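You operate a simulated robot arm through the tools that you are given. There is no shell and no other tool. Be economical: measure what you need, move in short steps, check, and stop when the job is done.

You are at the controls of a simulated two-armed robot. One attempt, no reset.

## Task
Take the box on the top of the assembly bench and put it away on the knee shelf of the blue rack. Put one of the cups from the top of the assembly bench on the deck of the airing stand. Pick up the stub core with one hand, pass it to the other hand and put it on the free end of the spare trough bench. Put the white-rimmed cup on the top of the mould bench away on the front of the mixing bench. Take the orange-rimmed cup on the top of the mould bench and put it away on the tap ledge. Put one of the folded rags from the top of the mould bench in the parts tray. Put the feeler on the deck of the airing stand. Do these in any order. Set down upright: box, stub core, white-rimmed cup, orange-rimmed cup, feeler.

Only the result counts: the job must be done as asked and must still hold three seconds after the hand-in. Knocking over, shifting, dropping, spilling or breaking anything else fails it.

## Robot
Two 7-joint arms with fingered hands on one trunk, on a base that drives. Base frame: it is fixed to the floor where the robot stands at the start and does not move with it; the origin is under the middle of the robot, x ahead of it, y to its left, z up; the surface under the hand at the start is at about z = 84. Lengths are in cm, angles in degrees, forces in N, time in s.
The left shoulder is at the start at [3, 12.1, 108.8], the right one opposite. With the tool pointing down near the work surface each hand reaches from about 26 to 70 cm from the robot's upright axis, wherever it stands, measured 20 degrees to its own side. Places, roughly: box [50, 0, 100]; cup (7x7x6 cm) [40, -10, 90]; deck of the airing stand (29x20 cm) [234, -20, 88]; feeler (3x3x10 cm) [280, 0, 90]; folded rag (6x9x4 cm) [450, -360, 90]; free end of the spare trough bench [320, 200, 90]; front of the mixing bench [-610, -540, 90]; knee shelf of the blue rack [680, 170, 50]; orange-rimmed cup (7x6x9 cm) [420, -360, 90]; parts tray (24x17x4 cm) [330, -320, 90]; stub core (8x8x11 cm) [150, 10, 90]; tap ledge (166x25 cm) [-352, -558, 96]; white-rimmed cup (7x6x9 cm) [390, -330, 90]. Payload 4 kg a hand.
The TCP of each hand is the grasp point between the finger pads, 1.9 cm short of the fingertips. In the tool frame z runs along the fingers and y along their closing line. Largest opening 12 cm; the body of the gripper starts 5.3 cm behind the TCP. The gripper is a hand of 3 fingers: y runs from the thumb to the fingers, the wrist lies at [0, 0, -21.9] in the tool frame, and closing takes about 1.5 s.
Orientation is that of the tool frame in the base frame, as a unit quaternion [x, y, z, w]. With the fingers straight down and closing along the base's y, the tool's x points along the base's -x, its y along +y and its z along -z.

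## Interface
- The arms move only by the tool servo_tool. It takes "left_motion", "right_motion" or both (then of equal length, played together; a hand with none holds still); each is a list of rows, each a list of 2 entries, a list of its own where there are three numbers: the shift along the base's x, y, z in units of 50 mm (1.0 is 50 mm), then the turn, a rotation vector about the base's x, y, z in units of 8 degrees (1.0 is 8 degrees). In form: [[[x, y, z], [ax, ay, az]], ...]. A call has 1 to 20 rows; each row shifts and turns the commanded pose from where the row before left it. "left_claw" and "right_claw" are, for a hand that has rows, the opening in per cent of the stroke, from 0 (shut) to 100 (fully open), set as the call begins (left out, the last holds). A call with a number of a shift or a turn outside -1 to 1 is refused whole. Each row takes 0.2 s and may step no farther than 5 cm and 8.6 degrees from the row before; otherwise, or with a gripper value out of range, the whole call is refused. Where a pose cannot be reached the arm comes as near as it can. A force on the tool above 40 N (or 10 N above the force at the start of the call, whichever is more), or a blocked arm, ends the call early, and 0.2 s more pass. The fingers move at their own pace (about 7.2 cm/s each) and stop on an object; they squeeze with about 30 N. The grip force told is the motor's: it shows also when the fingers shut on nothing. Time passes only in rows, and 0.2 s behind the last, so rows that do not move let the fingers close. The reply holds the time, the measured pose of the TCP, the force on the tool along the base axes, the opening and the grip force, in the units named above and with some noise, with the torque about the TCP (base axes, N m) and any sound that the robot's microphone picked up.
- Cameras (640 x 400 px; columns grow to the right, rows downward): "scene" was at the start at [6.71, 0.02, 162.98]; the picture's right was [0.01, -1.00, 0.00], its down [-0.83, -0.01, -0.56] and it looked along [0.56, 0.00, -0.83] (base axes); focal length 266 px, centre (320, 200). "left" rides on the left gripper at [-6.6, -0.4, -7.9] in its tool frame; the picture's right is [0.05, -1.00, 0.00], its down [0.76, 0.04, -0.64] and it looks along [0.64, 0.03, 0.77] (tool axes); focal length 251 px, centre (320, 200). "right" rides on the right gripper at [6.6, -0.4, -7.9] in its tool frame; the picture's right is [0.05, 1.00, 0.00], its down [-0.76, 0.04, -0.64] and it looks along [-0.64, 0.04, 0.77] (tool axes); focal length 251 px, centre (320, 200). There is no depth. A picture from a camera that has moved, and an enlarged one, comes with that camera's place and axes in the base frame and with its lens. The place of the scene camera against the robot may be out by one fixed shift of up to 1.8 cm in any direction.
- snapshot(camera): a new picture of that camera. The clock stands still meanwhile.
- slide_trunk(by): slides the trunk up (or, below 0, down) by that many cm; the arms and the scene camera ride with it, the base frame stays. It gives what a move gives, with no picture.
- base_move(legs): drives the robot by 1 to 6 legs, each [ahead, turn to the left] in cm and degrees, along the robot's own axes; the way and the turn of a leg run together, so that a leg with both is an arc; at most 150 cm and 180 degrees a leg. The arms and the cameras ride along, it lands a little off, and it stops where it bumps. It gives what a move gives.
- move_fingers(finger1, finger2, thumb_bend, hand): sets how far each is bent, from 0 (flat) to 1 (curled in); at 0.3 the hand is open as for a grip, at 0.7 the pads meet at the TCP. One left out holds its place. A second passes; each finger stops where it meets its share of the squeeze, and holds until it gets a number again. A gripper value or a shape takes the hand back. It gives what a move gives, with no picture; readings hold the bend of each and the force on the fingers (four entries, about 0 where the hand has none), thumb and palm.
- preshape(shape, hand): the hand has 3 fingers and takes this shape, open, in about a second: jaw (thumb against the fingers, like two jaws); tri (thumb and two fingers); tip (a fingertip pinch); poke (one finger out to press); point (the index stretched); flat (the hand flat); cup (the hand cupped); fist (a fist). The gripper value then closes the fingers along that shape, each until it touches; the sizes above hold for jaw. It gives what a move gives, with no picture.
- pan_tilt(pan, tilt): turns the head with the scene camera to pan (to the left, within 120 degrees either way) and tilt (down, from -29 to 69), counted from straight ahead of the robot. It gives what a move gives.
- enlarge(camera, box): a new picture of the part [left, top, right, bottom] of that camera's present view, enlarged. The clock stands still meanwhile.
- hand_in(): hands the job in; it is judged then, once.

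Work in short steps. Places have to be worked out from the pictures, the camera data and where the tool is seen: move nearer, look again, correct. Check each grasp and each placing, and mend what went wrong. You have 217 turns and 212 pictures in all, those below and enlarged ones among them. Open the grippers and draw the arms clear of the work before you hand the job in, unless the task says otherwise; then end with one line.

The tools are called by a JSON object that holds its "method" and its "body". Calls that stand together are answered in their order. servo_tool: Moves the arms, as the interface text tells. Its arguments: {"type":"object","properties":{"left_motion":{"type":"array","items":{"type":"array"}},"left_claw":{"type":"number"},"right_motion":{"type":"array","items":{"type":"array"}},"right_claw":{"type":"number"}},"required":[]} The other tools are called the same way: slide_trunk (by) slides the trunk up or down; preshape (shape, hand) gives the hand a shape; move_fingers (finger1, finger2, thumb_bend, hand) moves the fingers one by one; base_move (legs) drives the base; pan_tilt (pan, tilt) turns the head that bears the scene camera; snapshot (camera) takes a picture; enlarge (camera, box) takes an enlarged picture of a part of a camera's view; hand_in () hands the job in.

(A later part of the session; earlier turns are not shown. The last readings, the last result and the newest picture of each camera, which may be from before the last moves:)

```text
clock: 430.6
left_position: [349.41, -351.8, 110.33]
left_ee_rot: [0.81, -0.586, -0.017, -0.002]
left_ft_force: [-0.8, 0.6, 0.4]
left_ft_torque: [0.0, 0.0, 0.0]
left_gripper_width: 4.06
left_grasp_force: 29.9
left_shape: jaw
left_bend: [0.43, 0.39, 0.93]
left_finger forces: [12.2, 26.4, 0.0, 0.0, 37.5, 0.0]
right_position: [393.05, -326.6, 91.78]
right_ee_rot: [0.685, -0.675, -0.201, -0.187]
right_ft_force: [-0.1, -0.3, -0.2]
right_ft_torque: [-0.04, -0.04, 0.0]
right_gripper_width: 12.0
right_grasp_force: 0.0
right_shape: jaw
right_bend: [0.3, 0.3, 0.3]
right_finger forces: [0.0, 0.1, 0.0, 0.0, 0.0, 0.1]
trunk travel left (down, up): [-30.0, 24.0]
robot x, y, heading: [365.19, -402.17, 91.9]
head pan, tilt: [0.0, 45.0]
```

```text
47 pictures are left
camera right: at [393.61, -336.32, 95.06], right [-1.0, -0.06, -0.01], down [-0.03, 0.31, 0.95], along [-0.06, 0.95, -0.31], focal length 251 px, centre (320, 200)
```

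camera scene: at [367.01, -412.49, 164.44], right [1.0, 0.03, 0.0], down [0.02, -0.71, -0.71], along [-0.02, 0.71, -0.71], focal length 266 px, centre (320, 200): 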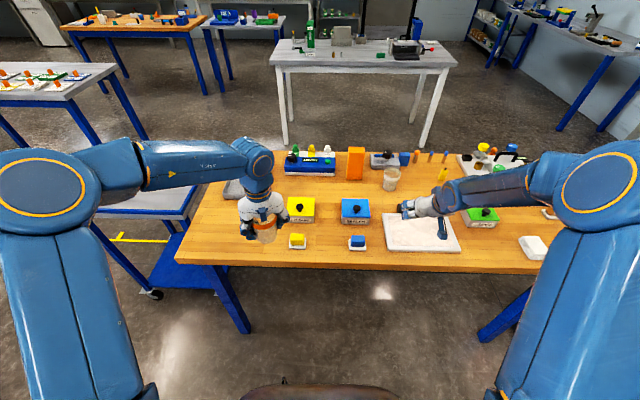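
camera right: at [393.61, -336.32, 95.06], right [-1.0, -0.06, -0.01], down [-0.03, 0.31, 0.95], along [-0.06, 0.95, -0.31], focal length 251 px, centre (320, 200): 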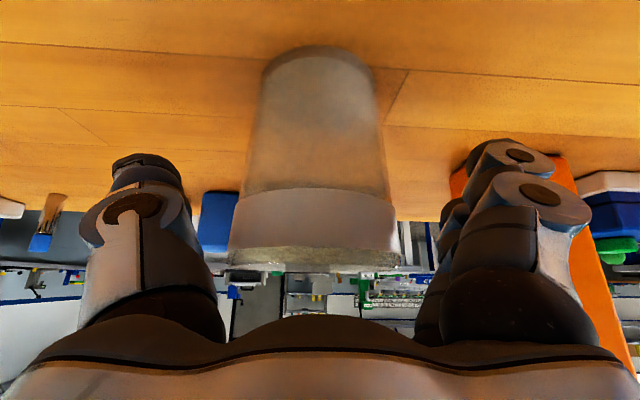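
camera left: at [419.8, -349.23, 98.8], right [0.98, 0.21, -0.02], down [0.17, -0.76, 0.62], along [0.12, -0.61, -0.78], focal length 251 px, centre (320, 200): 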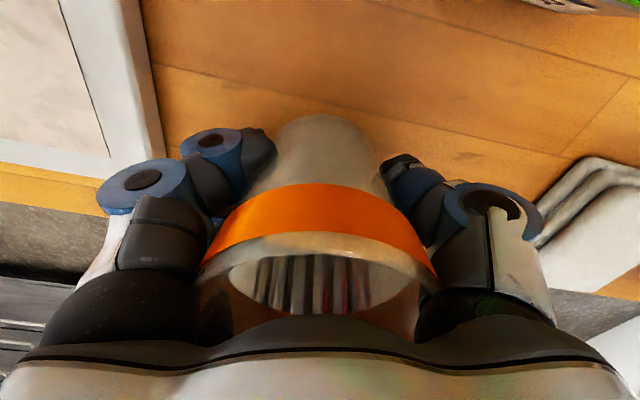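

Well straddled. Close.

{"method": "servo_tool", "body": {"right_motion": [[[0, 0, 0], [0, 0, 0]], [[0, 0, 0], [0, 0, 0]], [[0, 0, 0], [0, 0, 0]], [[0, 0, 0], [0, 0, 0]], [[0, 0, 0], [0, 0, 0]], [[0, 0, 0], [0, 0, 0]], [[0, 0, 0], [0, 0, 0]]], "right_claw": 0}}

{"method": "servo_tool", "body": {"right_motion": [[[0, 0, 0.15], [0, 0, 0]], [[0, 0, 0.3], [0, 0, 0]], [[0, 0, 0.5], [0, 0, 0]], [[0, 0, 0.7], [0, 0, 0]], [[0, 0, 0.7], [0, 0, 0]], [[0, 0, 0.7], [0, 0, 0]], [[0, -0.5, 0.5], [0, 0, 0]], [[0, -0.7, 0], [0, 0, 0]], [[0, -0.7, 0], [0, 0, 0]], [[0, -0.7, 0], [0, 0, 0]], [[0, -0.7, 0], [0, 0, 0]]]}}

{"method": "snapshot", "body": {"camera": "right"}}

{"method": "snapshot", "body": {"camera": "scene"}}

```text
clock: 432.2
left_position: [349.41, -351.82, 110.26]
left_ee_rot: [0.81, -0.587, -0.016, -0.002]
left_ft_force: [0.7, -0.2, 0.4]
left_ft_torque: [0.0, 0.02, -0.03]
left_gripper_width: 4.05
left_grasp_force: 30.2
left_shape: jaw
left_bend: [0.43, 0.39, 0.93]
left_finger forces: [12.2, 26.4, 0.0, 0.0, 37.5, 0.0]
right_position: [392.98, -326.6, 91.84]
right_ee_rot: [0.685, -0.674, -0.202, -0.188]
right_ft_force: [0.3, -0.5, 0.4]
right_ft_torque: [-0.01, -0.01, 0.01]
right_gripper_width: 4.79
right_grasp_force: 30.2
right_shape: jaw
right_bend: [0.38, 0.37, 0.96]
right_finger forces: [11.8, 13.5, 0.1, 0.0, 25.3, 0.0]
trunk travel left (down, up): [-30.0, 24.0]
robot x, y, heading: [365.11, -402.36, 91.5]
head pan, tilt: [0.0, 45.0]
```

```text
clock: 434.6
left_position: [349.38, -351.91, 110.24]
left_ee_rot: [0.81, -0.586, -0.016, -0.001]
left_ft_force: [-0.6, 0.7, -0.8]
left_ft_torque: [0.05, -0.02, 0.02]
left_gripper_width: 4.03
left_grasp_force: 29.8
left_shape: jaw
left_bend: [0.43, 0.39, 0.93]
left_finger forces: [12.1, 26.4, 0.0, 0.0, 37.4, 0.0]
right_position: [393.02, -343.2, 109.61]
right_ee_rot: [0.685, -0.674, -0.202, -0.187]
right_ft_force: [-0.2, -0.7, -0.5]
right_ft_torque: [-0.03, 0.02, -0.01]
right_gripper_width: 4.76
right_grasp_force: 30.1
right_shape: jaw
right_bend: [0.38, 0.37, 0.96]
right_finger forces: [12.1, 13.7, 0.0, 0.0, 25.2, 0.0]
trunk travel left (down, up): [-30.0, 24.0]
robot x, y, heading: [365.1, -402.23, 91.8]
head pan, tilt: [0.0, 45.0]
```

```text
46 pictures are left
camera right: at [393.51, -353.07, 112.77], right [-1.0, -0.07, -0.01], down [-0.03, 0.31, 0.95], along [-0.06, 0.95, -0.31], focal length 251 px, centre (320, 200)
```

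right: 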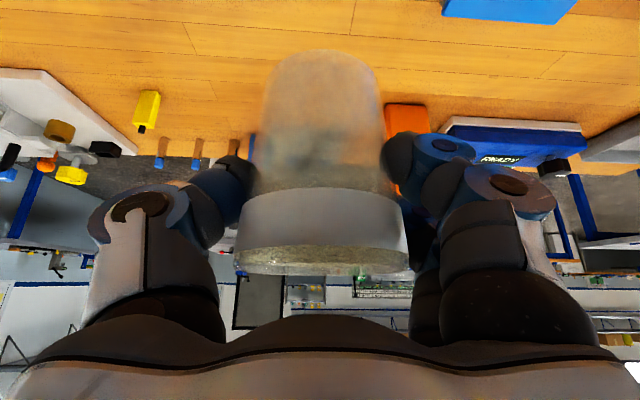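

```text
45 pictures are left
camera scene: at [366.52, -396.12, 164.45], right [1.0, 0.03, 0.0], down [0.02, -0.71, -0.71], along [-0.02, 0.71, -0.71], focal length 266 px, centre (320, 200)
```

scene: 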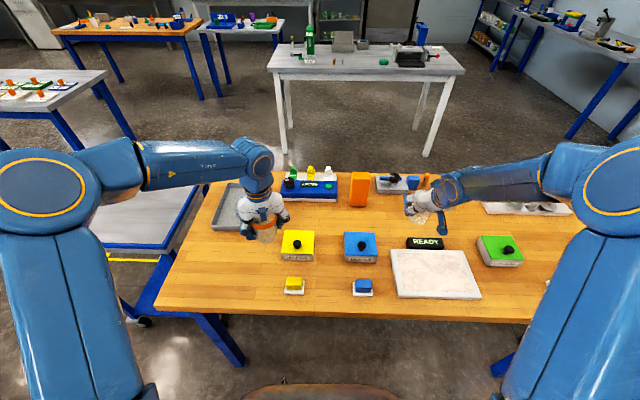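

Both cups held upright. Back off, turn left to face west, and drive along the south aisle.

{"method": "base_move", "body": {"legs": [[-28, 0]]}}

{"method": "base_move", "body": {"legs": [[0, 23]]}}

{"method": "base_move", "body": {"legs": [[0, 23]]}}

{"method": "base_move", "body": {"legs": [[0, 23]]}}

{"method": "base_move", "body": {"legs": [[0, 18]]}}

{"method": "base_move", "body": {"legs": [[120, 0]]}}

{"method": "pan_tilt", "body": {"pan": 0, "tilt": 20}}

{"method": "snapshot", "body": {"camera": "scene"}}

```text
clock: 436.5
left_position: [350.11, -379.65, 110.4]
left_ee_rot: [0.81, -0.586, -0.017, -0.002]
left_ft_force: [-0.7, 0.1, 0.2]
left_ft_torque: [0.02, 0.01, 0.0]
left_gripper_width: 4.04
left_grasp_force: 30.6
left_shape: jaw
left_bend: [0.43, 0.39, 0.93]
left_finger forces: [12.1, 26.3, 0.0, 0.1, 37.4, 0.1]
right_position: [393.84, -371.0, 109.51]
right_ee_rot: [0.685, -0.674, -0.201, -0.187]
right_ft_force: [0.5, -0.5, -0.2]
right_ft_torque: [0.04, -0.02, 0.0]
right_gripper_width: 4.8
right_grasp_force: 30.1
right_shape: jaw
right_bend: [0.38, 0.37, 0.96]
right_finger forces: [12.0, 13.7, 0.1, 0.1, 25.3, 0.0]
trunk travel left (down, up): [-30.0, 24.0]
robot x, y, heading: [365.83, -429.62, 91.6]
head pan, tilt: [0.0, 45.0]
```

```text
clock: 438.3
left_position: [331.88, -390.08, 110.19]
left_ee_rot: [0.91, -0.414, -0.015, 0.002]
left_ft_force: [-0.9, 0.7, -0.5]
left_ft_torque: [0.02, 0.01, 0.02]
left_gripper_width: 4.06
left_grasp_force: 30.3
left_shape: jaw
left_bend: [0.43, 0.39, 0.93]
left_finger forces: [12.2, 26.1, 0.1, 0.1, 37.3, 0.1]
right_position: [368.83, -364.86, 109.53]
right_ee_rot: [0.805, -0.525, -0.234, -0.145]
right_ft_force: [-0.5, 0.2, -0.5]
right_ft_torque: [-0.06, 0.0, -0.03]
right_gripper_width: 4.76
right_grasp_force: 29.7
right_shape: jaw
right_bend: [0.38, 0.37, 0.96]
right_finger forces: [12.1, 14.7, 0.0, 0.1, 26.1, 0.0]
trunk travel left (down, up): [-30.0, 24.0]
robot x, y, heading: [369.15, -428.96, 114.2]
head pan, tilt: [0.0, 45.0]
stopped in leg 1: the robot was blocked; the commanded pose is now the measured one
```

```text
clock: 440.1
left_position: [319.68, -407.68, 110.41]
left_ee_rot: [0.975, -0.223, -0.016, 0.003]
left_ft_force: [-1.2, 0.4, -0.5]
left_ft_torque: [0.01, 0.0, 0.0]
left_gripper_width: 4.09
left_grasp_force: 30.4
left_shape: jaw
left_bend: [0.43, 0.39, 0.93]
left_finger forces: [11.8, 25.7, 0.0, 0.0, 36.8, 0.1]
right_position: [343.69, -369.93, 109.41]
right_ee_rot: [0.894, -0.354, -0.257, -0.094]
right_ft_force: [-0.8, 0.0, -0.3]
right_ft_torque: [0.03, -0.05, -0.01]
right_gripper_width: 4.73
right_grasp_force: 30.1
right_shape: jaw
right_bend: [0.38, 0.37, 0.96]
right_finger forces: [12.1, 14.6, 0.0, 0.1, 26.1, 0.1]
trunk travel left (down, up): [-30.0, 24.0]
robot x, y, heading: [371.33, -426.55, 138.0]
head pan, tilt: [0.0, 45.0]
stopped in leg 1: the robot was blocked; the commanded pose is now the measured one
```

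```text
clock: 442.0
left_position: [316.19, -428.98, 110.25]
left_ee_rot: [1.0, -0.025, -0.016, 0.006]
left_ft_force: [-0.8, 0.2, -0.3]
left_ft_torque: [0.04, 0.04, 0.02]
left_gripper_width: 4.06
left_grasp_force: 29.9
left_shape: jaw
left_bend: [0.43, 0.39, 0.93]
left_finger forces: [11.9, 25.5, 0.0, 0.0, 36.5, 0.0]
right_position: [323.55, -385.12, 109.44]
right_ee_rot: [0.947, -0.169, -0.272, -0.042]
right_ft_force: [0.0, 0.9, -0.9]
right_ft_torque: [0.07, -0.04, 0.01]
right_gripper_width: 4.72
right_grasp_force: 30.1
right_shape: jaw
right_bend: [0.38, 0.37, 0.96]
right_finger forces: [11.8, 14.8, 0.1, 0.0, 26.2, 0.1]
trunk travel left (down, up): [-30.0, 24.0]
robot x, y, heading: [372.13, -423.31, 161.3]
head pan, tilt: [0.0, 45.0]
stopped in leg 1: the robot was blocked; the commanded pose is now the measured one
```

```text
clock: 443.4
left_position: [320.48, -445.66, 110.36]
left_ee_rot: [0.992, 0.129, -0.015, 0.008]
left_ft_force: [0.0, -0.4, -0.7]
left_ft_torque: [0.0, 0.0, -0.04]
left_gripper_width: 4.08
left_grasp_force: 29.8
left_shape: jaw
left_bend: [0.43, 0.39, 0.93]
left_finger forces: [11.7, 25.4, 0.0, 0.1, 36.3, 0.0]
right_position: [314.23, -401.59, 109.42]
right_ee_rot: [0.961, -0.023, -0.274, 0.0]
right_ft_force: [0.0, -0.8, -0.9]
right_ft_torque: [0.01, 0.03, 0.0]
right_gripper_width: 4.72
right_grasp_force: 30.3
right_shape: jaw
right_bend: [0.38, 0.37, 0.96]
right_finger forces: [11.7, 14.8, 0.1, 0.0, 26.2, 0.0]
trunk travel left (down, up): [-30.0, 24.0]
robot x, y, heading: [372.05, -420.86, 179.1]
head pan, tilt: [0.0, 45.0]
```

```text
clock: 449.5
left_position: [200.77, -445.24, 110.36]
left_ee_rot: [0.991, 0.135, -0.014, 0.008]
left_ft_force: [-0.2, 0.1, -0.3]
left_ft_torque: [0.02, 0.02, 0.03]
left_gripper_width: 4.04
left_grasp_force: 30.3
left_shape: jaw
left_bend: [0.43, 0.39, 0.93]
left_finger forces: [11.8, 25.3, 0.0, 0.0, 36.1, 0.0]
right_position: [193.89, -401.39, 109.36]
right_ee_rot: [0.962, -0.016, -0.274, 0.003]
right_ft_force: [0.0, -0.7, -0.6]
right_ft_torque: [-0.05, 0.0, 0.02]
right_gripper_width: 4.55
right_grasp_force: 29.9
right_shape: jaw
right_bend: [0.4, 0.37, 0.96]
right_finger forces: [9.3, 16.2, 0.0, 0.0, 24.2, 0.0]
trunk travel left (down, up): [-30.0, 24.0]
robot x, y, heading: [251.61, -419.49, 180.0]
head pan, tilt: [0.0, 45.0]
```

```text
clock: 450.4
left_position: [200.72, -445.3, 110.37]
left_ee_rot: [0.991, 0.135, -0.014, 0.007]
left_ft_force: [-0.2, 1.1, 0.7]
left_ft_torque: [0.04, 0.0, 0.02]
left_gripper_width: 4.06
left_grasp_force: 30.0
left_shape: jaw
left_bend: [0.43, 0.39, 0.93]
left_finger forces: [11.8, 25.2, 0.0, 0.0, 36.2, 0.1]
right_position: [194.03, -401.36, 109.41]
right_ee_rot: [0.961, -0.016, -0.275, 0.002]
right_ft_force: [0.5, -0.3, -0.7]
right_ft_torque: [0.0, -0.03, 0.0]
right_gripper_width: 4.58
right_grasp_force: 30.1
right_shape: jaw
right_bend: [0.4, 0.37, 0.96]
right_finger forces: [9.2, 16.2, 0.0, 0.1, 24.2, 0.1]
trunk travel left (down, up): [-30.0, 24.0]
robot x, y, heading: [251.83, -419.56, 179.9]
head pan, tilt: [0.0, 20.0]
```

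```text
44 pictures are left
camera scene: at [246.02, -419.8, 168.3], right [0.0, 1.0, 0.0], down [0.34, 0.0, -0.94], along [-0.94, 0.0, -0.34], focal length 266 px, centre (320, 200)
```

scene: 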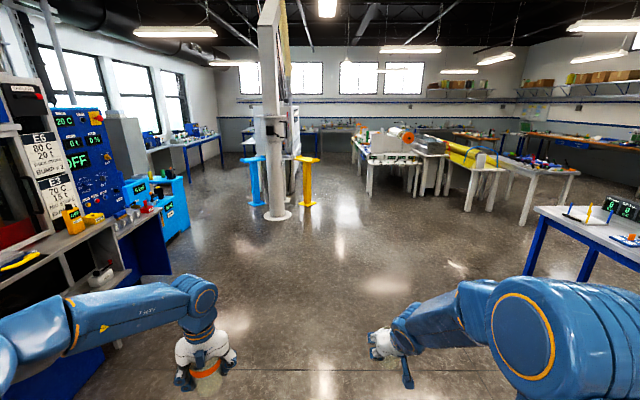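

Route ahead: pass between the yellow stand (≈[−191,−441]) and the white-legged machine. Drive 285 cm veering slightly right.

{"method": "base_move", "body": {"legs": [[95, -5], [95, 0], [95, 0]]}}

{"method": "snapshot", "body": {"camera": "scene"}}

{"method": "snapshot", "body": {"camera": "right"}}

```text
clock: 464.6
left_position: [-87.74, -415.82, 110.19]
left_ee_rot: [0.996, 0.084, -0.014, 0.007]
left_ft_force: [0.1, -0.2, -0.4]
left_ft_torque: [-0.04, 0.01, -0.02]
left_gripper_width: 4.07
left_grasp_force: 30.4
left_shape: jaw
left_bend: [0.43, 0.39, 0.93]
left_finger forces: [11.4, 25.5, 0.0, 0.0, 36.0, 0.0]
right_position: [-90.0, -371.55, 109.5]
right_ee_rot: [0.96, -0.064, -0.274, -0.012]
right_ft_force: [-0.4, -0.4, 0.0]
right_ft_torque: [0.0, 0.03, 0.0]
right_gripper_width: 4.55
right_grasp_force: 30.4
right_shape: jaw
right_bend: [0.4, 0.37, 0.96]
right_finger forces: [8.9, 16.1, 0.0, 0.0, 24.1, 0.0]
trunk travel left (down, up): [-30.0, 24.0]
robot x, y, heading: [-34.18, -395.73, 173.8]
head pan, tilt: [0.0, 20.0]
```

```text
43 pictures are left
camera scene: at [-40.09, -395.32, 168.31], right [0.11, 0.99, 0.0], down [0.34, -0.04, -0.94], along [-0.93, 0.1, -0.34], focal length 266 px, centre (320, 200)
```

scene: 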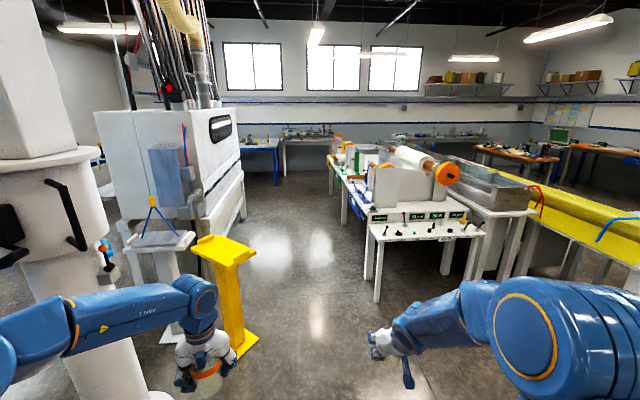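

```text
42 pictures are left
camera right: at [-80.26, -372.33, 112.67], right [-0.08, -1.0, -0.02], down [-0.31, 0.01, 0.95], along [-0.95, 0.08, -0.31], focal length 251 px, centre (320, 200)
```

right: 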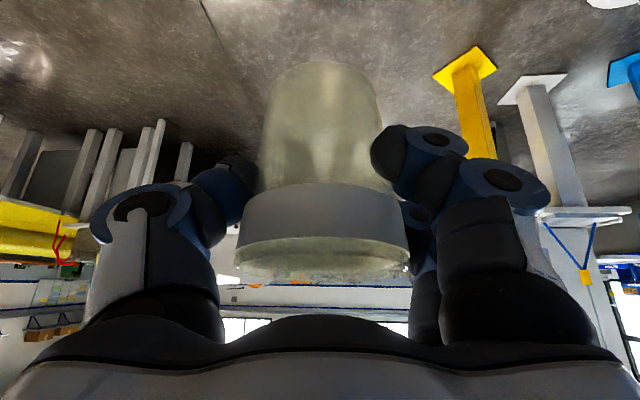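

Corridor between the white machine (y<−440) and machine table (y>−325) is clear at y≈−385. Continue straight west.

{"method": "base_move", "body": {"legs": [[100, 6], [110, 0]]}}

{"method": "pan_tilt", "body": {"pan": 30, "tilt": 20}}

{"method": "snapshot", "body": {"camera": "scene"}}

```text
clock: 475.0
left_position: [-296.34, -417.13, 110.37]
left_ee_rot: [0.99, 0.14, -0.014, 0.008]
left_ft_force: [0.3, 0.9, -0.1]
left_ft_torque: [-0.04, -0.01, 0.0]
left_gripper_width: 4.08
left_grasp_force: 29.9
left_shape: jaw
left_bend: [0.43, 0.39, 0.93]
left_finger forces: [11.1, 25.8, 0.1, 0.0, 35.9, 0.0]
right_position: [-303.4, -373.03, 109.48]
right_ee_rot: [0.962, -0.011, -0.273, 0.004]
right_ft_force: [0.4, 0.3, -0.4]
right_ft_torque: [0.0, 0.0, 0.02]
right_gripper_width: 4.53
right_grasp_force: 29.8
right_shape: jaw
right_bend: [0.41, 0.37, 0.97]
right_finger forces: [8.8, 16.1, 0.0, 0.0, 23.7, 0.0]
trunk travel left (down, up): [-30.0, 24.0]
robot x, y, heading: [-245.44, -391.27, -179.9]
head pan, tilt: [0.0, 20.0]
```

```text
clock: 476.0
left_position: [-296.35, -417.03, 110.27]
left_ee_rot: [0.99, 0.139, -0.014, 0.008]
left_ft_force: [-0.5, 0.0, -0.3]
left_ft_torque: [0.0, 0.0, -0.01]
left_gripper_width: 4.07
left_grasp_force: 30.4
left_shape: jaw
left_bend: [0.43, 0.39, 0.93]
left_finger forces: [11.1, 25.8, 0.0, 0.0, 35.9, 0.1]
right_position: [-303.48, -372.97, 109.51]
right_ee_rot: [0.962, -0.01, -0.274, 0.005]
right_ft_force: [-0.2, -0.6, -0.3]
right_ft_torque: [0.0, 0.02, -0.01]
right_gripper_width: 4.53
right_grasp_force: 30.5
right_shape: jaw
right_bend: [0.41, 0.37, 0.97]
right_finger forces: [8.8, 16.1, 0.0, 0.0, 23.7, 0.0]
trunk travel left (down, up): [-30.0, 24.0]
robot x, y, heading: [-245.58, -391.06, -179.9]
head pan, tilt: [30.0, 20.0]
```

```text
41 pictures are left
camera scene: at [-249.95, -396.08, 168.31], right [-0.5, 0.86, 0.0], down [0.3, 0.17, -0.94], along [-0.81, -0.47, -0.34], focal length 266 px, centre (320, 200)
```

scene: 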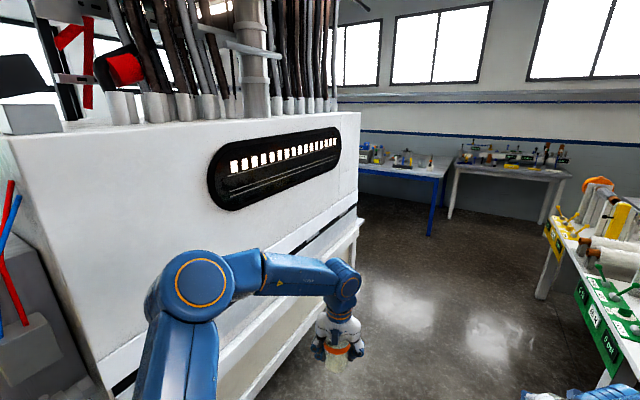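

The tap ledge must be on the far side of the white machine; the blue-legged bench ahead is the mixing bench. Drive past the machine and look to the left.

{"method": "base_move", "body": {"legs": [[100, 0], [120, 0]]}}

{"method": "pan_tilt", "body": {"pan": 85, "tilt": 25}}

{"method": "snapshot", "body": {"camera": "scene"}}

{"method": "pan_tilt", "body": {"pan": 30, "tilt": 35}}

{"method": "snapshot", "body": {"camera": "scene"}}

```text
clock: 486.9
left_position: [-517.38, -419.13, 110.33]
left_ee_rot: [0.99, 0.141, -0.014, 0.008]
left_ft_force: [-0.5, 0.1, -0.6]
left_ft_torque: [-0.02, 0.0, -0.03]
left_gripper_width: 4.05
left_grasp_force: 29.9
left_shape: jaw
left_bend: [0.43, 0.39, 0.93]
left_finger forces: [11.0, 25.8, 0.1, 0.1, 35.8, 0.0]
right_position: [-524.75, -375.1, 109.52]
right_ee_rot: [0.961, -0.01, -0.275, 0.004]
right_ft_force: [-0.5, -0.1, -0.7]
right_ft_torque: [0.0, -0.04, -0.02]
right_gripper_width: 4.55
right_grasp_force: 30.2
right_shape: jaw
right_bend: [0.41, 0.37, 0.97]
right_finger forces: [8.8, 16.1, 0.0, 0.1, 23.6, 0.0]
trunk travel left (down, up): [-30.0, 24.0]
robot x, y, heading: [-466.49, -393.25, -179.4]
head pan, tilt: [30.0, 20.0]
```

```text
clock: 488.1
left_position: [-517.39, -419.02, 110.39]
left_ee_rot: [0.99, 0.141, -0.014, 0.008]
left_ft_force: [0.0, -0.7, -0.3]
left_ft_torque: [0.01, 0.02, 0.04]
left_gripper_width: 4.06
left_grasp_force: 30.1
left_shape: jaw
left_bend: [0.43, 0.39, 0.93]
left_finger forces: [10.9, 25.8, 0.0, 0.1, 35.8, 0.1]
right_position: [-524.63, -375.19, 109.44]
right_ee_rot: [0.962, -0.011, -0.274, 0.003]
right_ft_force: [-1.1, -0.3, 0.3]
right_ft_torque: [0.02, -0.03, 0.04]
right_gripper_width: 4.54
right_grasp_force: 29.8
right_shape: jaw
right_bend: [0.41, 0.37, 0.97]
right_finger forces: [8.8, 16.1, 0.0, 0.1, 23.7, 0.0]
trunk travel left (down, up): [-30.0, 24.0]
robot x, y, heading: [-466.54, -393.29, -179.5]
head pan, tilt: [85.0, 25.0]
```

```text
40 pictures are left
camera scene: at [-463.88, -402.53, 167.51], right [-1.0, 0.08, 0.0], down [0.03, 0.42, -0.91], along [-0.07, -0.9, -0.42], focal length 266 px, centre (320, 200)
```

scene: 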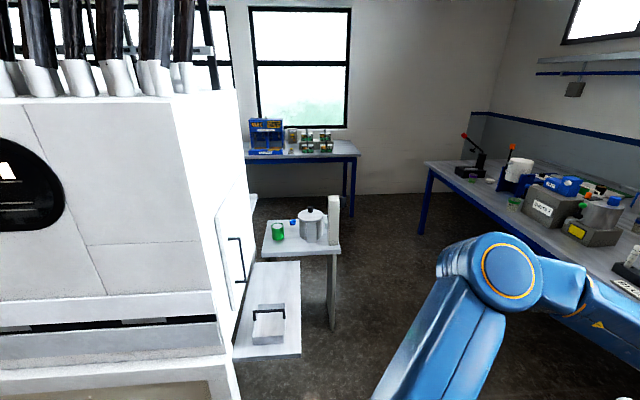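

```text
clock: 489.4
left_position: [-517.36, -419.08, 110.33]
left_ee_rot: [0.99, 0.141, -0.013, 0.008]
left_ft_force: [-0.6, -0.2, 0.1]
left_ft_torque: [0.0, -0.01, -0.01]
left_gripper_width: 4.08
left_grasp_force: 29.8
left_shape: jaw
left_bend: [0.43, 0.39, 0.93]
left_finger forces: [11.0, 25.8, 0.0, 0.0, 35.8, 0.0]
right_position: [-524.67, -375.04, 109.46]
right_ee_rot: [0.962, -0.01, -0.274, 0.004]
right_ft_force: [0.5, 0.2, 0.2]
right_ft_torque: [0.01, -0.01, 0.0]
right_gripper_width: 4.55
right_grasp_force: 29.8
right_shape: jaw
right_bend: [0.41, 0.37, 0.97]
right_finger forces: [8.8, 16.1, 0.1, 0.0, 23.7, 0.1]
trunk travel left (down, up): [-30.0, 24.0]
robot x, y, heading: [-466.79, -393.28, -179.4]
head pan, tilt: [30.0, 35.0]
```

```text
39 pictures are left
camera scene: at [-470.73, -397.81, 165.93], right [-0.51, 0.86, 0.0], down [0.49, 0.29, -0.82], along [-0.71, -0.41, -0.57], focal length 266 px, centre (320, 200)
```

scene: 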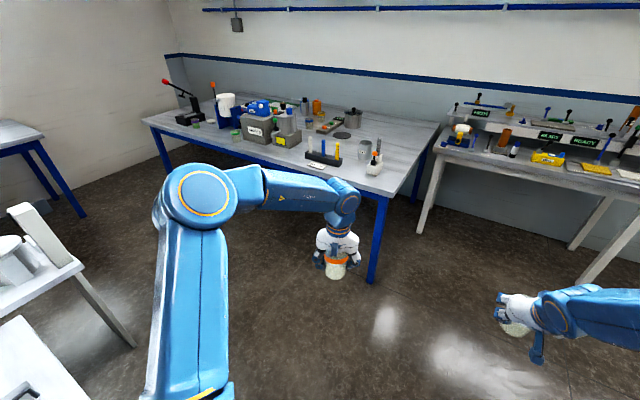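

Mixing bench front edge is at x≈−592 (y −425…−652). Raise the trunk for clearance, turn left ~60°, drive in, and turn back to face the bench.

{"method": "slide_trunk", "body": {"by": 20}}

{"method": "base_move", "body": {"legs": [[0, 22]]}}

{"method": "base_move", "body": {"legs": [[0, 22]]}}

{"method": "base_move", "body": {"legs": [[0, 18]]}}

{"method": "base_move", "body": {"legs": [[70, 0], [70, 0]]}}

{"method": "base_move", "body": {"legs": [[0, -22]]}}

{"method": "base_move", "body": {"legs": [[0, -22]]}}

{"method": "base_move", "body": {"legs": [[0, -17]]}}

{"method": "pan_tilt", "body": {"pan": 0, "tilt": 48}}

{"method": "snapshot", "body": {"camera": "scene"}}

```text
clock: 491.6
left_position: [-517.41, -419.11, 130.27]
left_ee_rot: [0.99, 0.14, -0.015, 0.008]
left_ft_force: [0.2, -0.4, -0.9]
left_ft_torque: [0.0, -0.01, -0.01]
left_gripper_width: 4.07
left_grasp_force: 29.8
left_shape: jaw
left_bend: [0.43, 0.39, 0.93]
left_finger forces: [11.1, 25.9, 0.0, 0.0, 35.8, 0.0]
right_position: [-524.73, -375.06, 129.38]
right_ee_rot: [0.962, -0.011, -0.274, 0.003]
right_ft_force: [-0.3, -0.5, -0.3]
right_ft_torque: [-0.02, -0.01, -0.03]
right_gripper_width: 4.54
right_grasp_force: 29.3
right_shape: jaw
right_bend: [0.41, 0.37, 0.97]
right_finger forces: [8.8, 16.1, 0.1, 0.0, 23.7, 0.0]
trunk travel left (down, up): [-50.0, 4.0]
robot x, y, heading: [-466.33, -393.15, -179.6]
head pan, tilt: [30.0, 35.0]
```

```text
clock: 493.1
left_position: [-503.6, -436.13, 130.35]
left_ee_rot: [0.945, 0.328, -0.012, 0.011]
left_ft_force: [-0.2, 0.4, -0.3]
left_ft_torque: [-0.02, -0.03, 0.01]
left_gripper_width: 4.07
left_grasp_force: 30.3
left_shape: jaw
left_bend: [0.43, 0.39, 0.93]
left_finger forces: [10.9, 25.8, 0.1, 0.0, 35.6, 0.0]
right_position: [-526.91, -398.42, 129.59]
right_ee_rot: [0.946, 0.174, -0.269, 0.056]
right_ft_force: [-0.2, 0.0, 0.0]
right_ft_torque: [0.04, 0.03, -0.01]
right_gripper_width: 4.56
right_grasp_force: 29.5
right_shape: jaw
right_bend: [0.41, 0.37, 0.97]
right_finger forces: [8.5, 16.2, 0.0, 0.0, 23.8, 0.0]
trunk travel left (down, up): [-50.0, 4.0]
robot x, y, heading: [-467.71, -390.38, -157.6]
head pan, tilt: [30.0, 35.0]
```

```text
clock: 494.7
left_position: [-483.68, -446.34, 130.44]
left_ee_rot: [0.864, 0.503, -0.011, 0.014]
left_ft_force: [0.0, 0.9, 0.0]
left_ft_torque: [-0.08, -0.01, -0.02]
left_gripper_width: 4.03
left_grasp_force: 29.9
left_shape: jaw
left_bend: [0.43, 0.39, 0.93]
left_finger forces: [11.2, 25.4, 0.0, 0.0, 35.6, 0.0]
right_position: [-519.43, -419.92, 129.56]
right_ee_rot: [0.895, 0.352, -0.253, 0.108]
right_ft_force: [-0.1, 0.7, -0.8]
right_ft_torque: [0.01, -0.01, 0.03]
right_gripper_width: 4.54
right_grasp_force: 30.0
right_shape: jaw
right_bend: [0.41, 0.37, 0.97]
right_finger forces: [8.6, 16.1, 0.0, 0.0, 23.6, 0.0]
trunk travel left (down, up): [-50.0, 4.0]
robot x, y, heading: [-469.08, -387.94, -135.0]
head pan, tilt: [30.0, 35.0]
```

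```text
clock: 496.1
left_position: [-464.85, -448.31, 130.37]
left_ee_rot: [0.775, 0.632, -0.008, 0.014]
left_ft_force: [0.2, 0.2, 0.0]
left_ft_torque: [0.01, 0.0, -0.01]
left_gripper_width: 4.07
left_grasp_force: 29.8
left_shape: jaw
left_bend: [0.43, 0.39, 0.93]
left_finger forces: [11.0, 25.3, 0.0, 0.0, 35.4, 0.1]
right_position: [-507.16, -434.27, 129.52]
right_ee_rot: [0.829, 0.488, -0.233, 0.144]
right_ft_force: [0.4, -0.4, -0.5]
right_ft_torque: [0.01, 0.0, -0.03]
right_gripper_width: 4.5
right_grasp_force: 30.3
right_shape: jaw
right_bend: [0.41, 0.37, 0.97]
right_finger forces: [8.4, 16.3, 0.0, 0.0, 23.6, 0.1]
trunk travel left (down, up): [-50.0, 4.0]
robot x, y, heading: [-471.99, -387.63, -117.2]
head pan, tilt: [30.0, 35.0]
```

```text
clock: 503.4
left_position: [-527.87, -574.33, 130.54]
left_ee_rot: [0.772, 0.635, -0.007, 0.015]
left_ft_force: [0.5, -0.7, -0.4]
left_ft_torque: [0.01, -0.05, 0.01]
left_gripper_width: 4.05
left_grasp_force: 30.1
left_shape: jaw
left_bend: [0.43, 0.39, 0.93]
left_finger forces: [11.1, 25.2, 0.0, 0.0, 35.3, 0.0]
right_position: [-570.11, -560.58, 129.5]
right_ee_rot: [0.826, 0.492, -0.232, 0.146]
right_ft_force: [-0.7, -0.5, -0.2]
right_ft_torque: [0.02, 0.01, 0.01]
right_gripper_width: 4.44
right_grasp_force: 29.5
right_shape: jaw
right_bend: [0.41, 0.37, 0.97]
right_finger forces: [8.9, 16.3, 0.0, 0.0, 23.8, 0.0]
trunk travel left (down, up): [-50.0, 4.0]
robot x, y, heading: [-535.44, -513.47, -116.6]
head pan, tilt: [30.0, 35.0]
```

```text
clock: 505.0
left_position: [-551.49, -572.53, 130.35]
left_ee_rot: [0.88, 0.474, -0.01, 0.013]
left_ft_force: [0.0, -0.7, -0.8]
left_ft_torque: [-0.03, 0.01, 0.03]
left_gripper_width: 4.01
left_grasp_force: 29.5
left_shape: jaw
left_bend: [0.43, 0.39, 0.94]
left_finger forces: [10.9, 25.3, 0.1, 0.0, 35.1, 0.1]
right_position: [-585.54, -543.78, 129.43]
right_ee_rot: [0.906, 0.322, -0.256, 0.098]
right_ft_force: [0.3, -0.1, 0.3]
right_ft_torque: [0.02, -0.02, -0.02]
right_gripper_width: 4.47
right_grasp_force: 29.9
right_shape: jaw
right_bend: [0.41, 0.37, 0.97]
right_finger forces: [8.1, 16.5, 0.0, 0.0, 23.5, 0.1]
trunk travel left (down, up): [-50.0, 4.0]
robot x, y, heading: [-533.14, -515.75, -139.2]
head pan, tilt: [30.0, 35.0]
```

```text
clock: 506.6
left_position: [-572.0, -561.65, 130.42]
left_ee_rot: [0.955, 0.295, -0.012, 0.009]
left_ft_force: [1.2, -1.1, 0.5]
left_ft_torque: [0.01, 0.0, 0.01]
left_gripper_width: 4.09
left_grasp_force: 30.1
left_shape: jaw
left_bend: [0.43, 0.39, 0.94]
left_finger forces: [10.7, 25.3, 0.0, 0.0, 35.0, 0.0]
right_position: [-592.56, -522.02, 129.52]
right_ee_rot: [0.951, 0.141, -0.271, 0.046]
right_ft_force: [-0.1, 0.0, 0.0]
right_ft_torque: [0.0, 0.03, 0.02]
right_gripper_width: 4.49
right_grasp_force: 29.9
right_shape: jaw
right_bend: [0.41, 0.37, 0.97]
right_finger forces: [8.1, 16.2, 0.0, 0.0, 23.5, 0.0]
trunk travel left (down, up): [-50.0, 4.0]
robot x, y, heading: [-533.01, -518.98, -161.6]
head pan, tilt: [30.0, 35.0]
```

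```text
clock: 507.9
left_position: [-583.08, -547.84, 130.34]
left_ee_rot: [0.988, 0.151, -0.014, 0.01]
left_ft_force: [0.0, -0.6, -0.1]
left_ft_torque: [-0.01, 0.0, 0.01]
left_gripper_width: 4.02
left_grasp_force: 29.8
left_shape: jaw
left_bend: [0.43, 0.39, 0.94]
left_finger forces: [10.8, 25.2, 0.0, 0.0, 35.0, 0.0]
right_position: [-591.07, -504.06, 129.35]
right_ee_rot: [0.962, -0.001, -0.273, 0.007]
right_ft_force: [-0.6, 0.2, -0.3]
right_ft_torque: [-0.02, 0.0, -0.02]
right_gripper_width: 4.49
right_grasp_force: 29.8
right_shape: jaw
right_bend: [0.41, 0.37, 0.97]
right_finger forces: [8.2, 16.3, 0.1, 0.0, 23.5, 0.0]
trunk travel left (down, up): [-50.0, 4.0]
robot x, y, heading: [-532.45, -521.39, -178.5]
head pan, tilt: [30.0, 35.0]
```

```text
clock: 508.9
left_position: [-583.03, -548.12, 130.33]
left_ee_rot: [0.988, 0.152, -0.013, 0.008]
left_ft_force: [0.2, -1.0, -0.6]
left_ft_torque: [-0.01, 0.0, 0.01]
left_gripper_width: 4.07
left_grasp_force: 30.4
left_shape: jaw
left_bend: [0.43, 0.39, 0.94]
left_finger forces: [10.8, 25.0, 0.0, 0.1, 34.7, 0.0]
right_position: [-591.01, -504.27, 129.46]
right_ee_rot: [0.962, -0.001, -0.273, 0.006]
right_ft_force: [0.0, 0.5, -0.3]
right_ft_torque: [-0.02, 0.01, 0.01]
right_gripper_width: 4.46
right_grasp_force: 30.2
right_shape: jaw
right_bend: [0.41, 0.37, 0.97]
right_finger forces: [8.3, 16.4, 0.0, 0.1, 23.6, 0.0]
trunk travel left (down, up): [-50.0, 4.0]
robot x, y, heading: [-532.49, -521.4, -178.5]
head pan, tilt: [0.0, 48.0]
```

```text
38 pictures are left
camera scene: at [-537.1, -521.68, 184.03], right [-0.03, 1.0, 0.0], down [0.74, 0.02, -0.67], along [-0.67, -0.02, -0.74], focal length 266 px, centre (320, 200)
```

scene: 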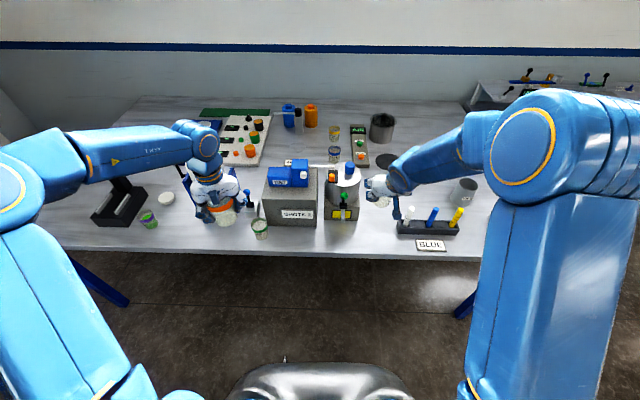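

Free strip in front of the grey box: x −597…−611, target cup at ≈[−604,−532]. Move 22 cm ahead and turn 25° left so the spot lies before the right arm.

{"method": "base_move", "body": {"legs": [[22, 0]]}}

{"method": "base_move", "body": {"legs": [[0, 24]]}}

{"method": "snapshot", "body": {"camera": "scene"}}

{"method": "snapshot", "body": {"camera": "right"}}

```text
clock: 510.6
left_position: [-605.04, -548.68, 130.36]
left_ee_rot: [0.988, 0.152, -0.013, 0.008]
left_ft_force: [-0.4, 0.0, -0.4]
left_ft_torque: [-0.01, 0.0, -0.02]
left_gripper_width: 4.05
left_grasp_force: 30.3
left_shape: jaw
left_bend: [0.43, 0.39, 0.94]
left_finger forces: [10.8, 25.0, 0.0, 0.0, 34.7, 0.1]
right_position: [-613.22, -504.87, 129.46]
right_ee_rot: [0.962, -0.001, -0.274, 0.006]
right_ft_force: [0.7, 0.2, -0.4]
right_ft_torque: [-0.01, 0.0, 0.04]
right_gripper_width: 4.47
right_grasp_force: 30.1
right_shape: jaw
right_bend: [0.41, 0.37, 0.97]
right_finger forces: [8.1, 16.4, 0.1, 0.1, 23.6, 0.1]
trunk travel left (down, up): [-50.0, 4.0]
robot x, y, heading: [-554.68, -521.74, -178.3]
head pan, tilt: [0.0, 48.0]
```

```text
clock: 512.2
left_position: [-589.65, -566.55, 130.28]
left_ee_rot: [0.936, 0.352, -0.011, 0.012]
left_ft_force: [0.0, -0.2, -0.7]
left_ft_torque: [0.01, 0.01, 0.0]
left_gripper_width: 4.02
left_grasp_force: 29.8
left_shape: jaw
left_bend: [0.43, 0.39, 0.94]
left_finger forces: [10.6, 24.9, 0.1, 0.0, 34.4, 0.0]
right_position: [-614.87, -529.88, 129.46]
right_ee_rot: [0.941, 0.198, -0.266, 0.063]
right_ft_force: [-0.2, -0.1, -0.7]
right_ft_torque: [-0.02, 0.01, 0.02]
right_gripper_width: 4.48
right_grasp_force: 29.8
right_shape: jaw
right_bend: [0.41, 0.37, 0.97]
right_finger forces: [7.8, 16.4, 0.0, 0.0, 23.4, 0.0]
trunk travel left (down, up): [-50.0, 4.0]
robot x, y, heading: [-555.79, -518.49, -154.6]
head pan, tilt: [0.0, 48.0]
```

```text
37 pictures are left
camera scene: at [-559.67, -521.39, 184.03], right [-0.43, 0.9, 0.0], down [0.67, 0.32, -0.67], along [-0.6, -0.29, -0.74], focal length 266 px, centre (320, 200)
```

scene: 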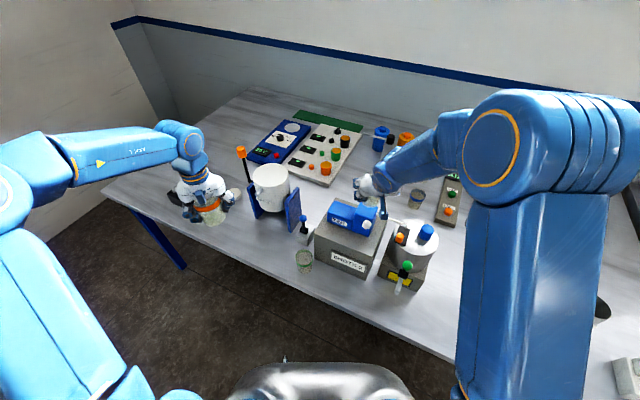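

```text
36 pictures are left
camera right: at [-606.04, -525.52, 132.71], right [0.45, -0.89, -0.02], down [-0.27, -0.15, 0.95], along [-0.85, -0.42, -0.31], focal length 251 px, centre (320, 200)
```

right: 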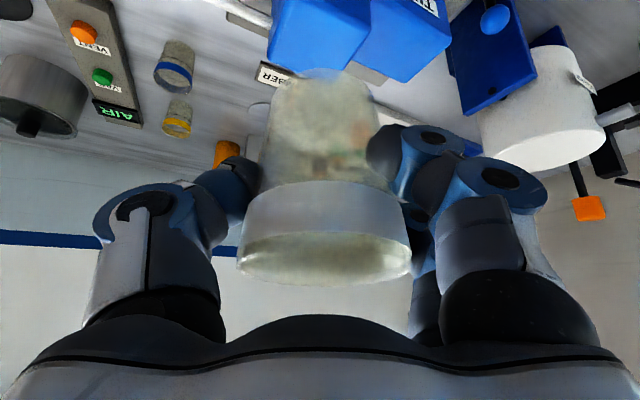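

I'll use the spot before the grey box: align the right hand square to the bench (yaw −24°) at [−601.5,−531], then lower the trunk.

{"method": "servo_tool", "body": {"right_motion": [[[0.6, -0.05, 0], [0, 0, -0.77]], [[0.6, -0.05, 0], [0, 0, -0.77]], [[0.6, -0.05, 0], [0, 0, -0.77]], [[0.6, -0.05, 0], [0, 0, -0.77]], [[0.28, -0.02, 0], [0, 0, 0]]]}}

{"method": "slide_trunk", "body": {"by": -20}}

{"method": "snapshot", "body": {"camera": "right"}}

{"method": "enlarge", "body": {"camera": "scene", "box": [220, 180, 460, 330]}}

```text
clock: 513.4
left_position: [-589.51, -566.6, 130.28]
left_ee_rot: [0.936, 0.351, -0.012, 0.01]
left_ft_force: [0.3, -0.4, -1.2]
left_ft_torque: [0.03, 0.01, -0.04]
left_gripper_width: 4.05
left_grasp_force: 29.8
left_shape: jaw
left_bend: [0.43, 0.39, 0.94]
left_finger forces: [10.9, 24.6, 0.0, 0.0, 34.4, 0.0]
right_position: [-601.37, -531.05, 129.43]
right_ee_rot: [0.962, -0.008, -0.274, 0.004]
right_ft_force: [-0.1, -0.7, -1.9]
right_ft_torque: [-0.03, 0.04, -0.01]
right_gripper_width: 4.44
right_grasp_force: 30.3
right_shape: jaw
right_bend: [0.41, 0.37, 0.97]
right_finger forces: [8.1, 16.0, 0.0, 0.1, 22.9, 0.0]
trunk travel left (down, up): [-50.0, 4.0]
robot x, y, heading: [-555.87, -518.93, -154.6]
head pan, tilt: [0.0, 48.0]
```

```text
clock: 515.6
left_position: [-589.68, -566.65, 110.25]
left_ee_rot: [0.936, 0.352, -0.013, 0.011]
left_ft_force: [-0.3, 0.0, -0.2]
left_ft_torque: [-0.02, 0.02, -0.01]
left_gripper_width: 4.05
left_grasp_force: 30.1
left_shape: jaw
left_bend: [0.43, 0.39, 0.94]
left_finger forces: [11.0, 24.5, 0.0, 0.0, 34.6, 0.0]
right_position: [-601.31, -530.98, 109.45]
right_ee_rot: [0.961, -0.007, -0.275, 0.005]
right_ft_force: [1.0, -1.0, -1.2]
right_ft_torque: [0.02, 0.0, 0.0]
right_gripper_width: 4.47
right_grasp_force: 30.2
right_shape: jaw
right_bend: [0.41, 0.37, 0.97]
right_finger forces: [8.1, 16.0, 0.0, 0.1, 23.0, 0.0]
trunk travel left (down, up): [-30.0, 24.0]
robot x, y, heading: [-555.83, -519.07, -154.5]
head pan, tilt: [0.0, 48.0]
```

```text
35 pictures are left
camera right: at [-591.56, -530.8, 112.65], right [0.04, -1.0, -0.02], down [-0.31, -0.03, 0.95], along [-0.95, -0.03, -0.31], focal length 251 px, centre (320, 200)
```

right: 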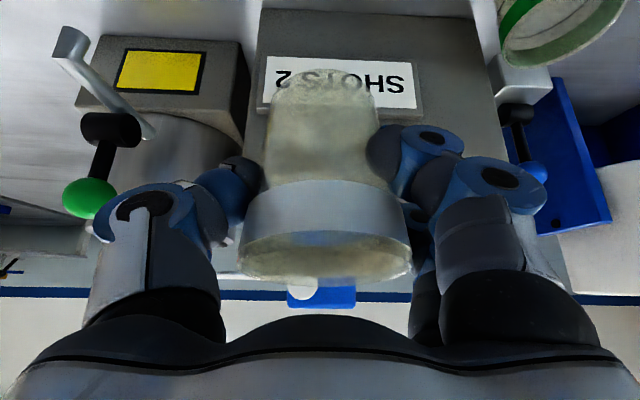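

```text
2.67 times, centred on (340, 255) of scene
camera zoom: at [-559.67, -521.48, 164.04], right [-0.43, 0.9, 0.0], down [0.67, 0.32, -0.67], along [-0.6, -0.29, -0.74], focal length 708 px, centre (267, 53)
```

zoom: 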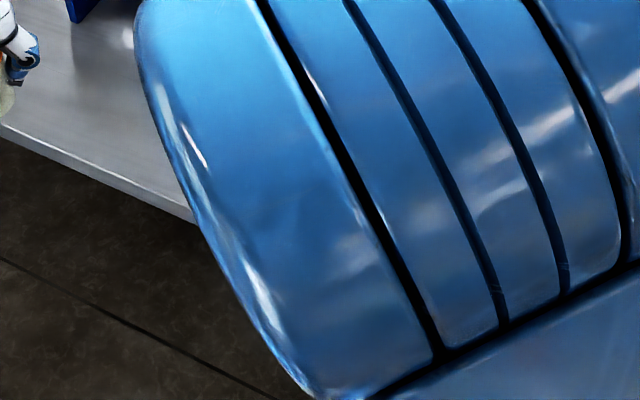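

Box front is at x≈−611, green cup clear. Shift 1.5 cm forward and lower.

{"method": "servo_tool", "body": {"right_motion": [[[-0.3, 0, 0], [0, 0, 0]], [[0, 0, -0.7], [0, 0, 0]], [[0, 0, -0.7], [0, 0, 0]], [[0, 0, -0.7], [0, 0, 0]], [[0, 0, -0.7], [0, 0, 0]], [[0, 0, -0.3], [0, 0, 0]], [[0, 0, 0], [0, 0, 0]]]}}

{"method": "snapshot", "body": {"camera": "right"}}

```text
clock: 517.2
left_position: [-589.59, -566.64, 110.39]
left_ee_rot: [0.936, 0.353, -0.013, 0.011]
left_ft_force: [0.5, -0.6, -0.7]
left_ft_torque: [-0.01, 0.01, -0.05]
left_gripper_width: 4.03
left_grasp_force: 30.1
left_shape: jaw
left_bend: [0.43, 0.39, 0.94]
left_finger forces: [10.8, 24.6, 0.0, 0.0, 34.5, 0.1]
right_position: [-602.92, -531.29, 94.04]
right_ee_rot: [0.962, -0.008, -0.273, 0.004]
right_ft_force: [-0.5, -0.4, -0.4]
right_ft_torque: [0.02, 0.02, 0.02]
right_gripper_width: 4.46
right_grasp_force: 29.8
right_shape: jaw
right_bend: [0.42, 0.37, 0.98]
right_finger forces: [7.9, 15.9, 0.0, 0.0, 22.6, 0.0]
trunk travel left (down, up): [-30.0, 24.0]
robot x, y, heading: [-556.02, -518.96, -154.4]
head pan, tilt: [0.0, 48.0]
```

```text
33 pictures are left
camera right: at [-593.02, -531.01, 97.21], right [0.04, -1.0, -0.02], down [-0.31, -0.03, 0.95], along [-0.95, -0.03, -0.31], focal length 251 px, centre (320, 200)
```

right: 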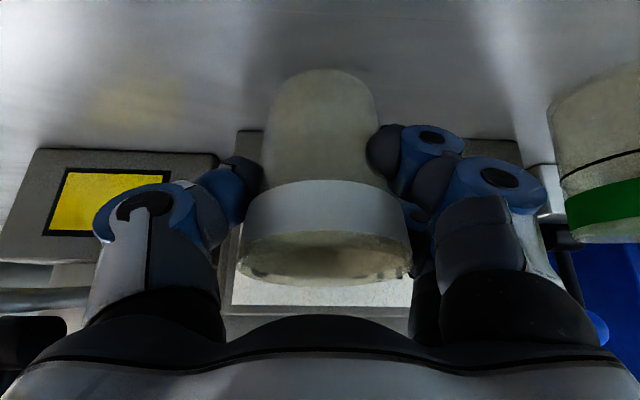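

Continue to contact.

{"method": "servo_tool", "body": {"right_motion": [[[0, 0, -0.08], [0, 0, 0]], [[0, 0, -0.08], [0, 0, 0]], [[0, 0, -0.08], [0, 0, 0]], [[0, 0, -0.06], [0, 0, 0]], [[0, 0, 0], [0, 0, 0]]]}}

```text
clock: 518.4
left_position: [-589.62, -566.58, 110.29]
left_ee_rot: [0.936, 0.353, -0.011, 0.011]
left_ft_force: [-0.3, 0.3, -1.3]
left_ft_torque: [0.0, -0.01, 0.04]
left_gripper_width: 4.04
left_grasp_force: 29.8
left_shape: jaw
left_bend: [0.43, 0.39, 0.94]
left_finger forces: [10.9, 24.6, 0.1, 0.0, 34.5, 0.1]
right_position: [-602.78, -531.16, 92.49]
right_ee_rot: [0.962, -0.007, -0.274, 0.004]
right_ft_force: [-0.9, -0.4, 0.0]
right_ft_torque: [0.0, 0.0, 0.01]
right_gripper_width: 4.45
right_grasp_force: 30.1
right_shape: jaw
right_bend: [0.42, 0.37, 0.98]
right_finger forces: [7.9, 15.9, 0.0, 0.1, 22.5, 0.0]
trunk travel left (down, up): [-30.0, 24.0]
robot x, y, heading: [-555.92, -518.94, -154.2]
head pan, tilt: [0.0, 48.0]
```

{"method": "servo_tool", "body": {"right_motion": [[[0, 0, -0.06], [0, 0, 0]], [[0, 0, -0.06], [0, 0, 0]], [[0, 0, -0.06], [0, 0, 0]], [[0, 0, -0.06], [0, 0, 0]], [[0, 0, 0], [0, 0, 0]]]}}

{"method": "snapshot", "body": {"camera": "right"}}

```text
clock: 519.6
left_position: [-589.54, -566.66, 110.25]
left_ee_rot: [0.936, 0.352, -0.012, 0.011]
left_ft_force: [0.5, 0.1, -0.8]
left_ft_torque: [0.01, -0.01, 0.0]
left_gripper_width: 4.04
left_grasp_force: 29.6
left_shape: jaw
left_bend: [0.43, 0.39, 0.94]
left_finger forces: [10.9, 24.6, 0.0, 0.0, 34.6, 0.1]
right_position: [-602.72, -531.09, 91.2]
right_ee_rot: [0.962, -0.007, -0.273, 0.004]
right_ft_force: [-0.1, -0.2, 3.6]
right_ft_torque: [0.08, -0.12, -0.13]
right_gripper_width: 4.25
right_grasp_force: 30.4
right_shape: jaw
right_bend: [0.43, 0.37, 1.0]
right_finger forces: [10.1, 15.8, 0.0, 0.1, 21.1, 0.0]
trunk travel left (down, up): [-30.0, 24.0]
robot x, y, heading: [-555.59, -518.91, -154.4]
head pan, tilt: [0.0, 48.0]
```

```text
32 pictures are left
camera right: at [-593.0, -530.85, 94.44], right [0.04, -1.0, -0.02], down [-0.31, -0.03, 0.95], along [-0.95, -0.03, -0.31], focal length 251 px, centre (320, 200)
```

right: 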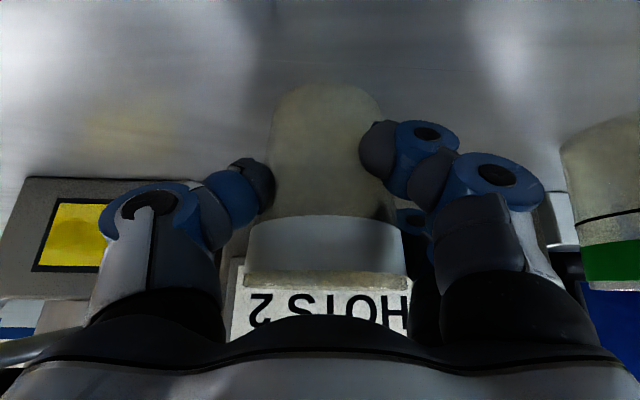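

The cup rests on the bench, rim level with the camera (level). Release.

{"method": "servo_tool", "body": {"right_motion": [[[0, 0, 0], [0, 0, 0]], [[0, 0, 0], [0, 0, 0]], [[0, 0, 0], [0, 0, 0]], [[0, 0, 0], [0, 0, 0]], [[0, 0, 0], [0, 0, 0]]], "right_claw": 85}}

{"method": "snapshot", "body": {"camera": "right"}}

```text
clock: 520.8
left_position: [-589.54, -566.67, 110.35]
left_ee_rot: [0.936, 0.352, -0.012, 0.011]
left_ft_force: [0.6, 0.3, -1.1]
left_ft_torque: [-0.02, 0.03, -0.02]
left_gripper_width: 4.06
left_grasp_force: 30.8
left_shape: jaw
left_bend: [0.43, 0.39, 0.94]
left_finger forces: [10.9, 24.7, 0.0, 0.0, 34.5, 0.1]
right_position: [-602.95, -531.05, 91.24]
right_ee_rot: [0.962, -0.007, -0.274, 0.004]
right_ft_force: [0.1, 0.1, -0.8]
right_ft_torque: [0.0, -0.02, 0.01]
right_gripper_width: 10.17
right_grasp_force: 0.0
right_shape: jaw
right_bend: [0.25, 0.25, 0.12]
right_finger forces: [0.0, 0.0, 0.0, 0.1, 0.0, 0.0]
trunk travel left (down, up): [-30.0, 24.0]
robot x, y, heading: [-555.6, -518.78, -154.2]
head pan, tilt: [0.0, 48.0]
```

```text
31 pictures are left
camera right: at [-593.07, -530.85, 94.47], right [0.04, -1.0, -0.02], down [-0.31, -0.03, 0.95], along [-0.95, -0.03, -0.31], focal length 251 px, centre (320, 200)
```

right: 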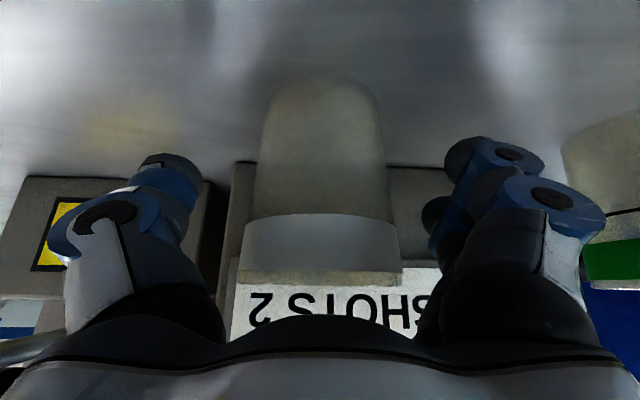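

Standing free. Retreat along the tool axis, then bring the right hand back to neutral.

{"method": "servo_tool", "body": {"right_motion": [[[0.16, 0, 0.26], [0, 0, 0]], [[0.318, 0, 0.51], [0, 0, 0]], [[0.318, 0, 0.51], [0, 0, 0]], [[0.318, 0, 0.51], [0, 0, 0]], [[0.318, 0, 0.51], [0, 0, 0]], [[0.3, 0.2, 0.6], [0, 0, 0]], [[0.2, 0.4, 0.3], [0, 0, 0]]]}}

{"method": "snapshot", "body": {"camera": "right"}}

```text
clock: 522.4
left_position: [-589.52, -566.51, 110.38]
left_ee_rot: [0.936, 0.353, -0.012, 0.011]
left_ft_force: [0.0, -0.6, -0.5]
left_ft_torque: [-0.04, -0.04, -0.01]
left_gripper_width: 4.02
left_grasp_force: 30.2
left_shape: jaw
left_bend: [0.43, 0.39, 0.94]
left_finger forces: [10.8, 24.6, 0.1, 0.1, 34.4, 0.0]
right_position: [-593.21, -527.93, 107.32]
right_ee_rot: [0.962, -0.006, -0.274, 0.004]
right_ft_force: [-0.5, 1.0, -0.5]
right_ft_torque: [-0.04, 0.02, 0.03]
right_gripper_width: 10.19
right_grasp_force: 0.1
right_shape: jaw
right_bend: [0.25, 0.25, 0.11]
right_finger forces: [0.1, 0.0, 0.0, 0.1, 0.0, 0.0]
trunk travel left (down, up): [-30.0, 24.0]
robot x, y, heading: [-555.73, -518.89, -154.4]
head pan, tilt: [0.0, 48.0]
```

```text
30 pictures are left
camera right: at [-583.48, -527.65, 110.53], right [0.04, -1.0, -0.02], down [-0.31, -0.03, 0.95], along [-0.95, -0.03, -0.31], focal length 251 px, centre (320, 200)
```

right: 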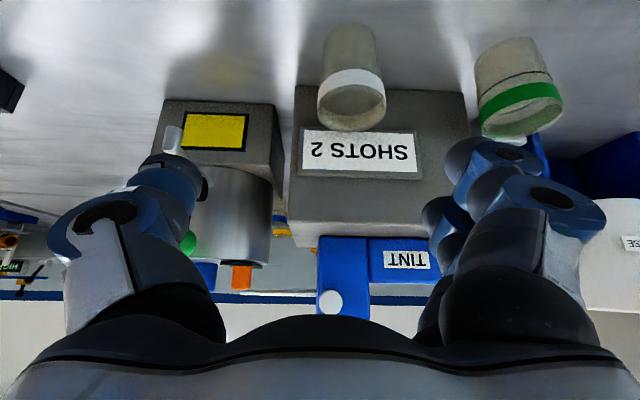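

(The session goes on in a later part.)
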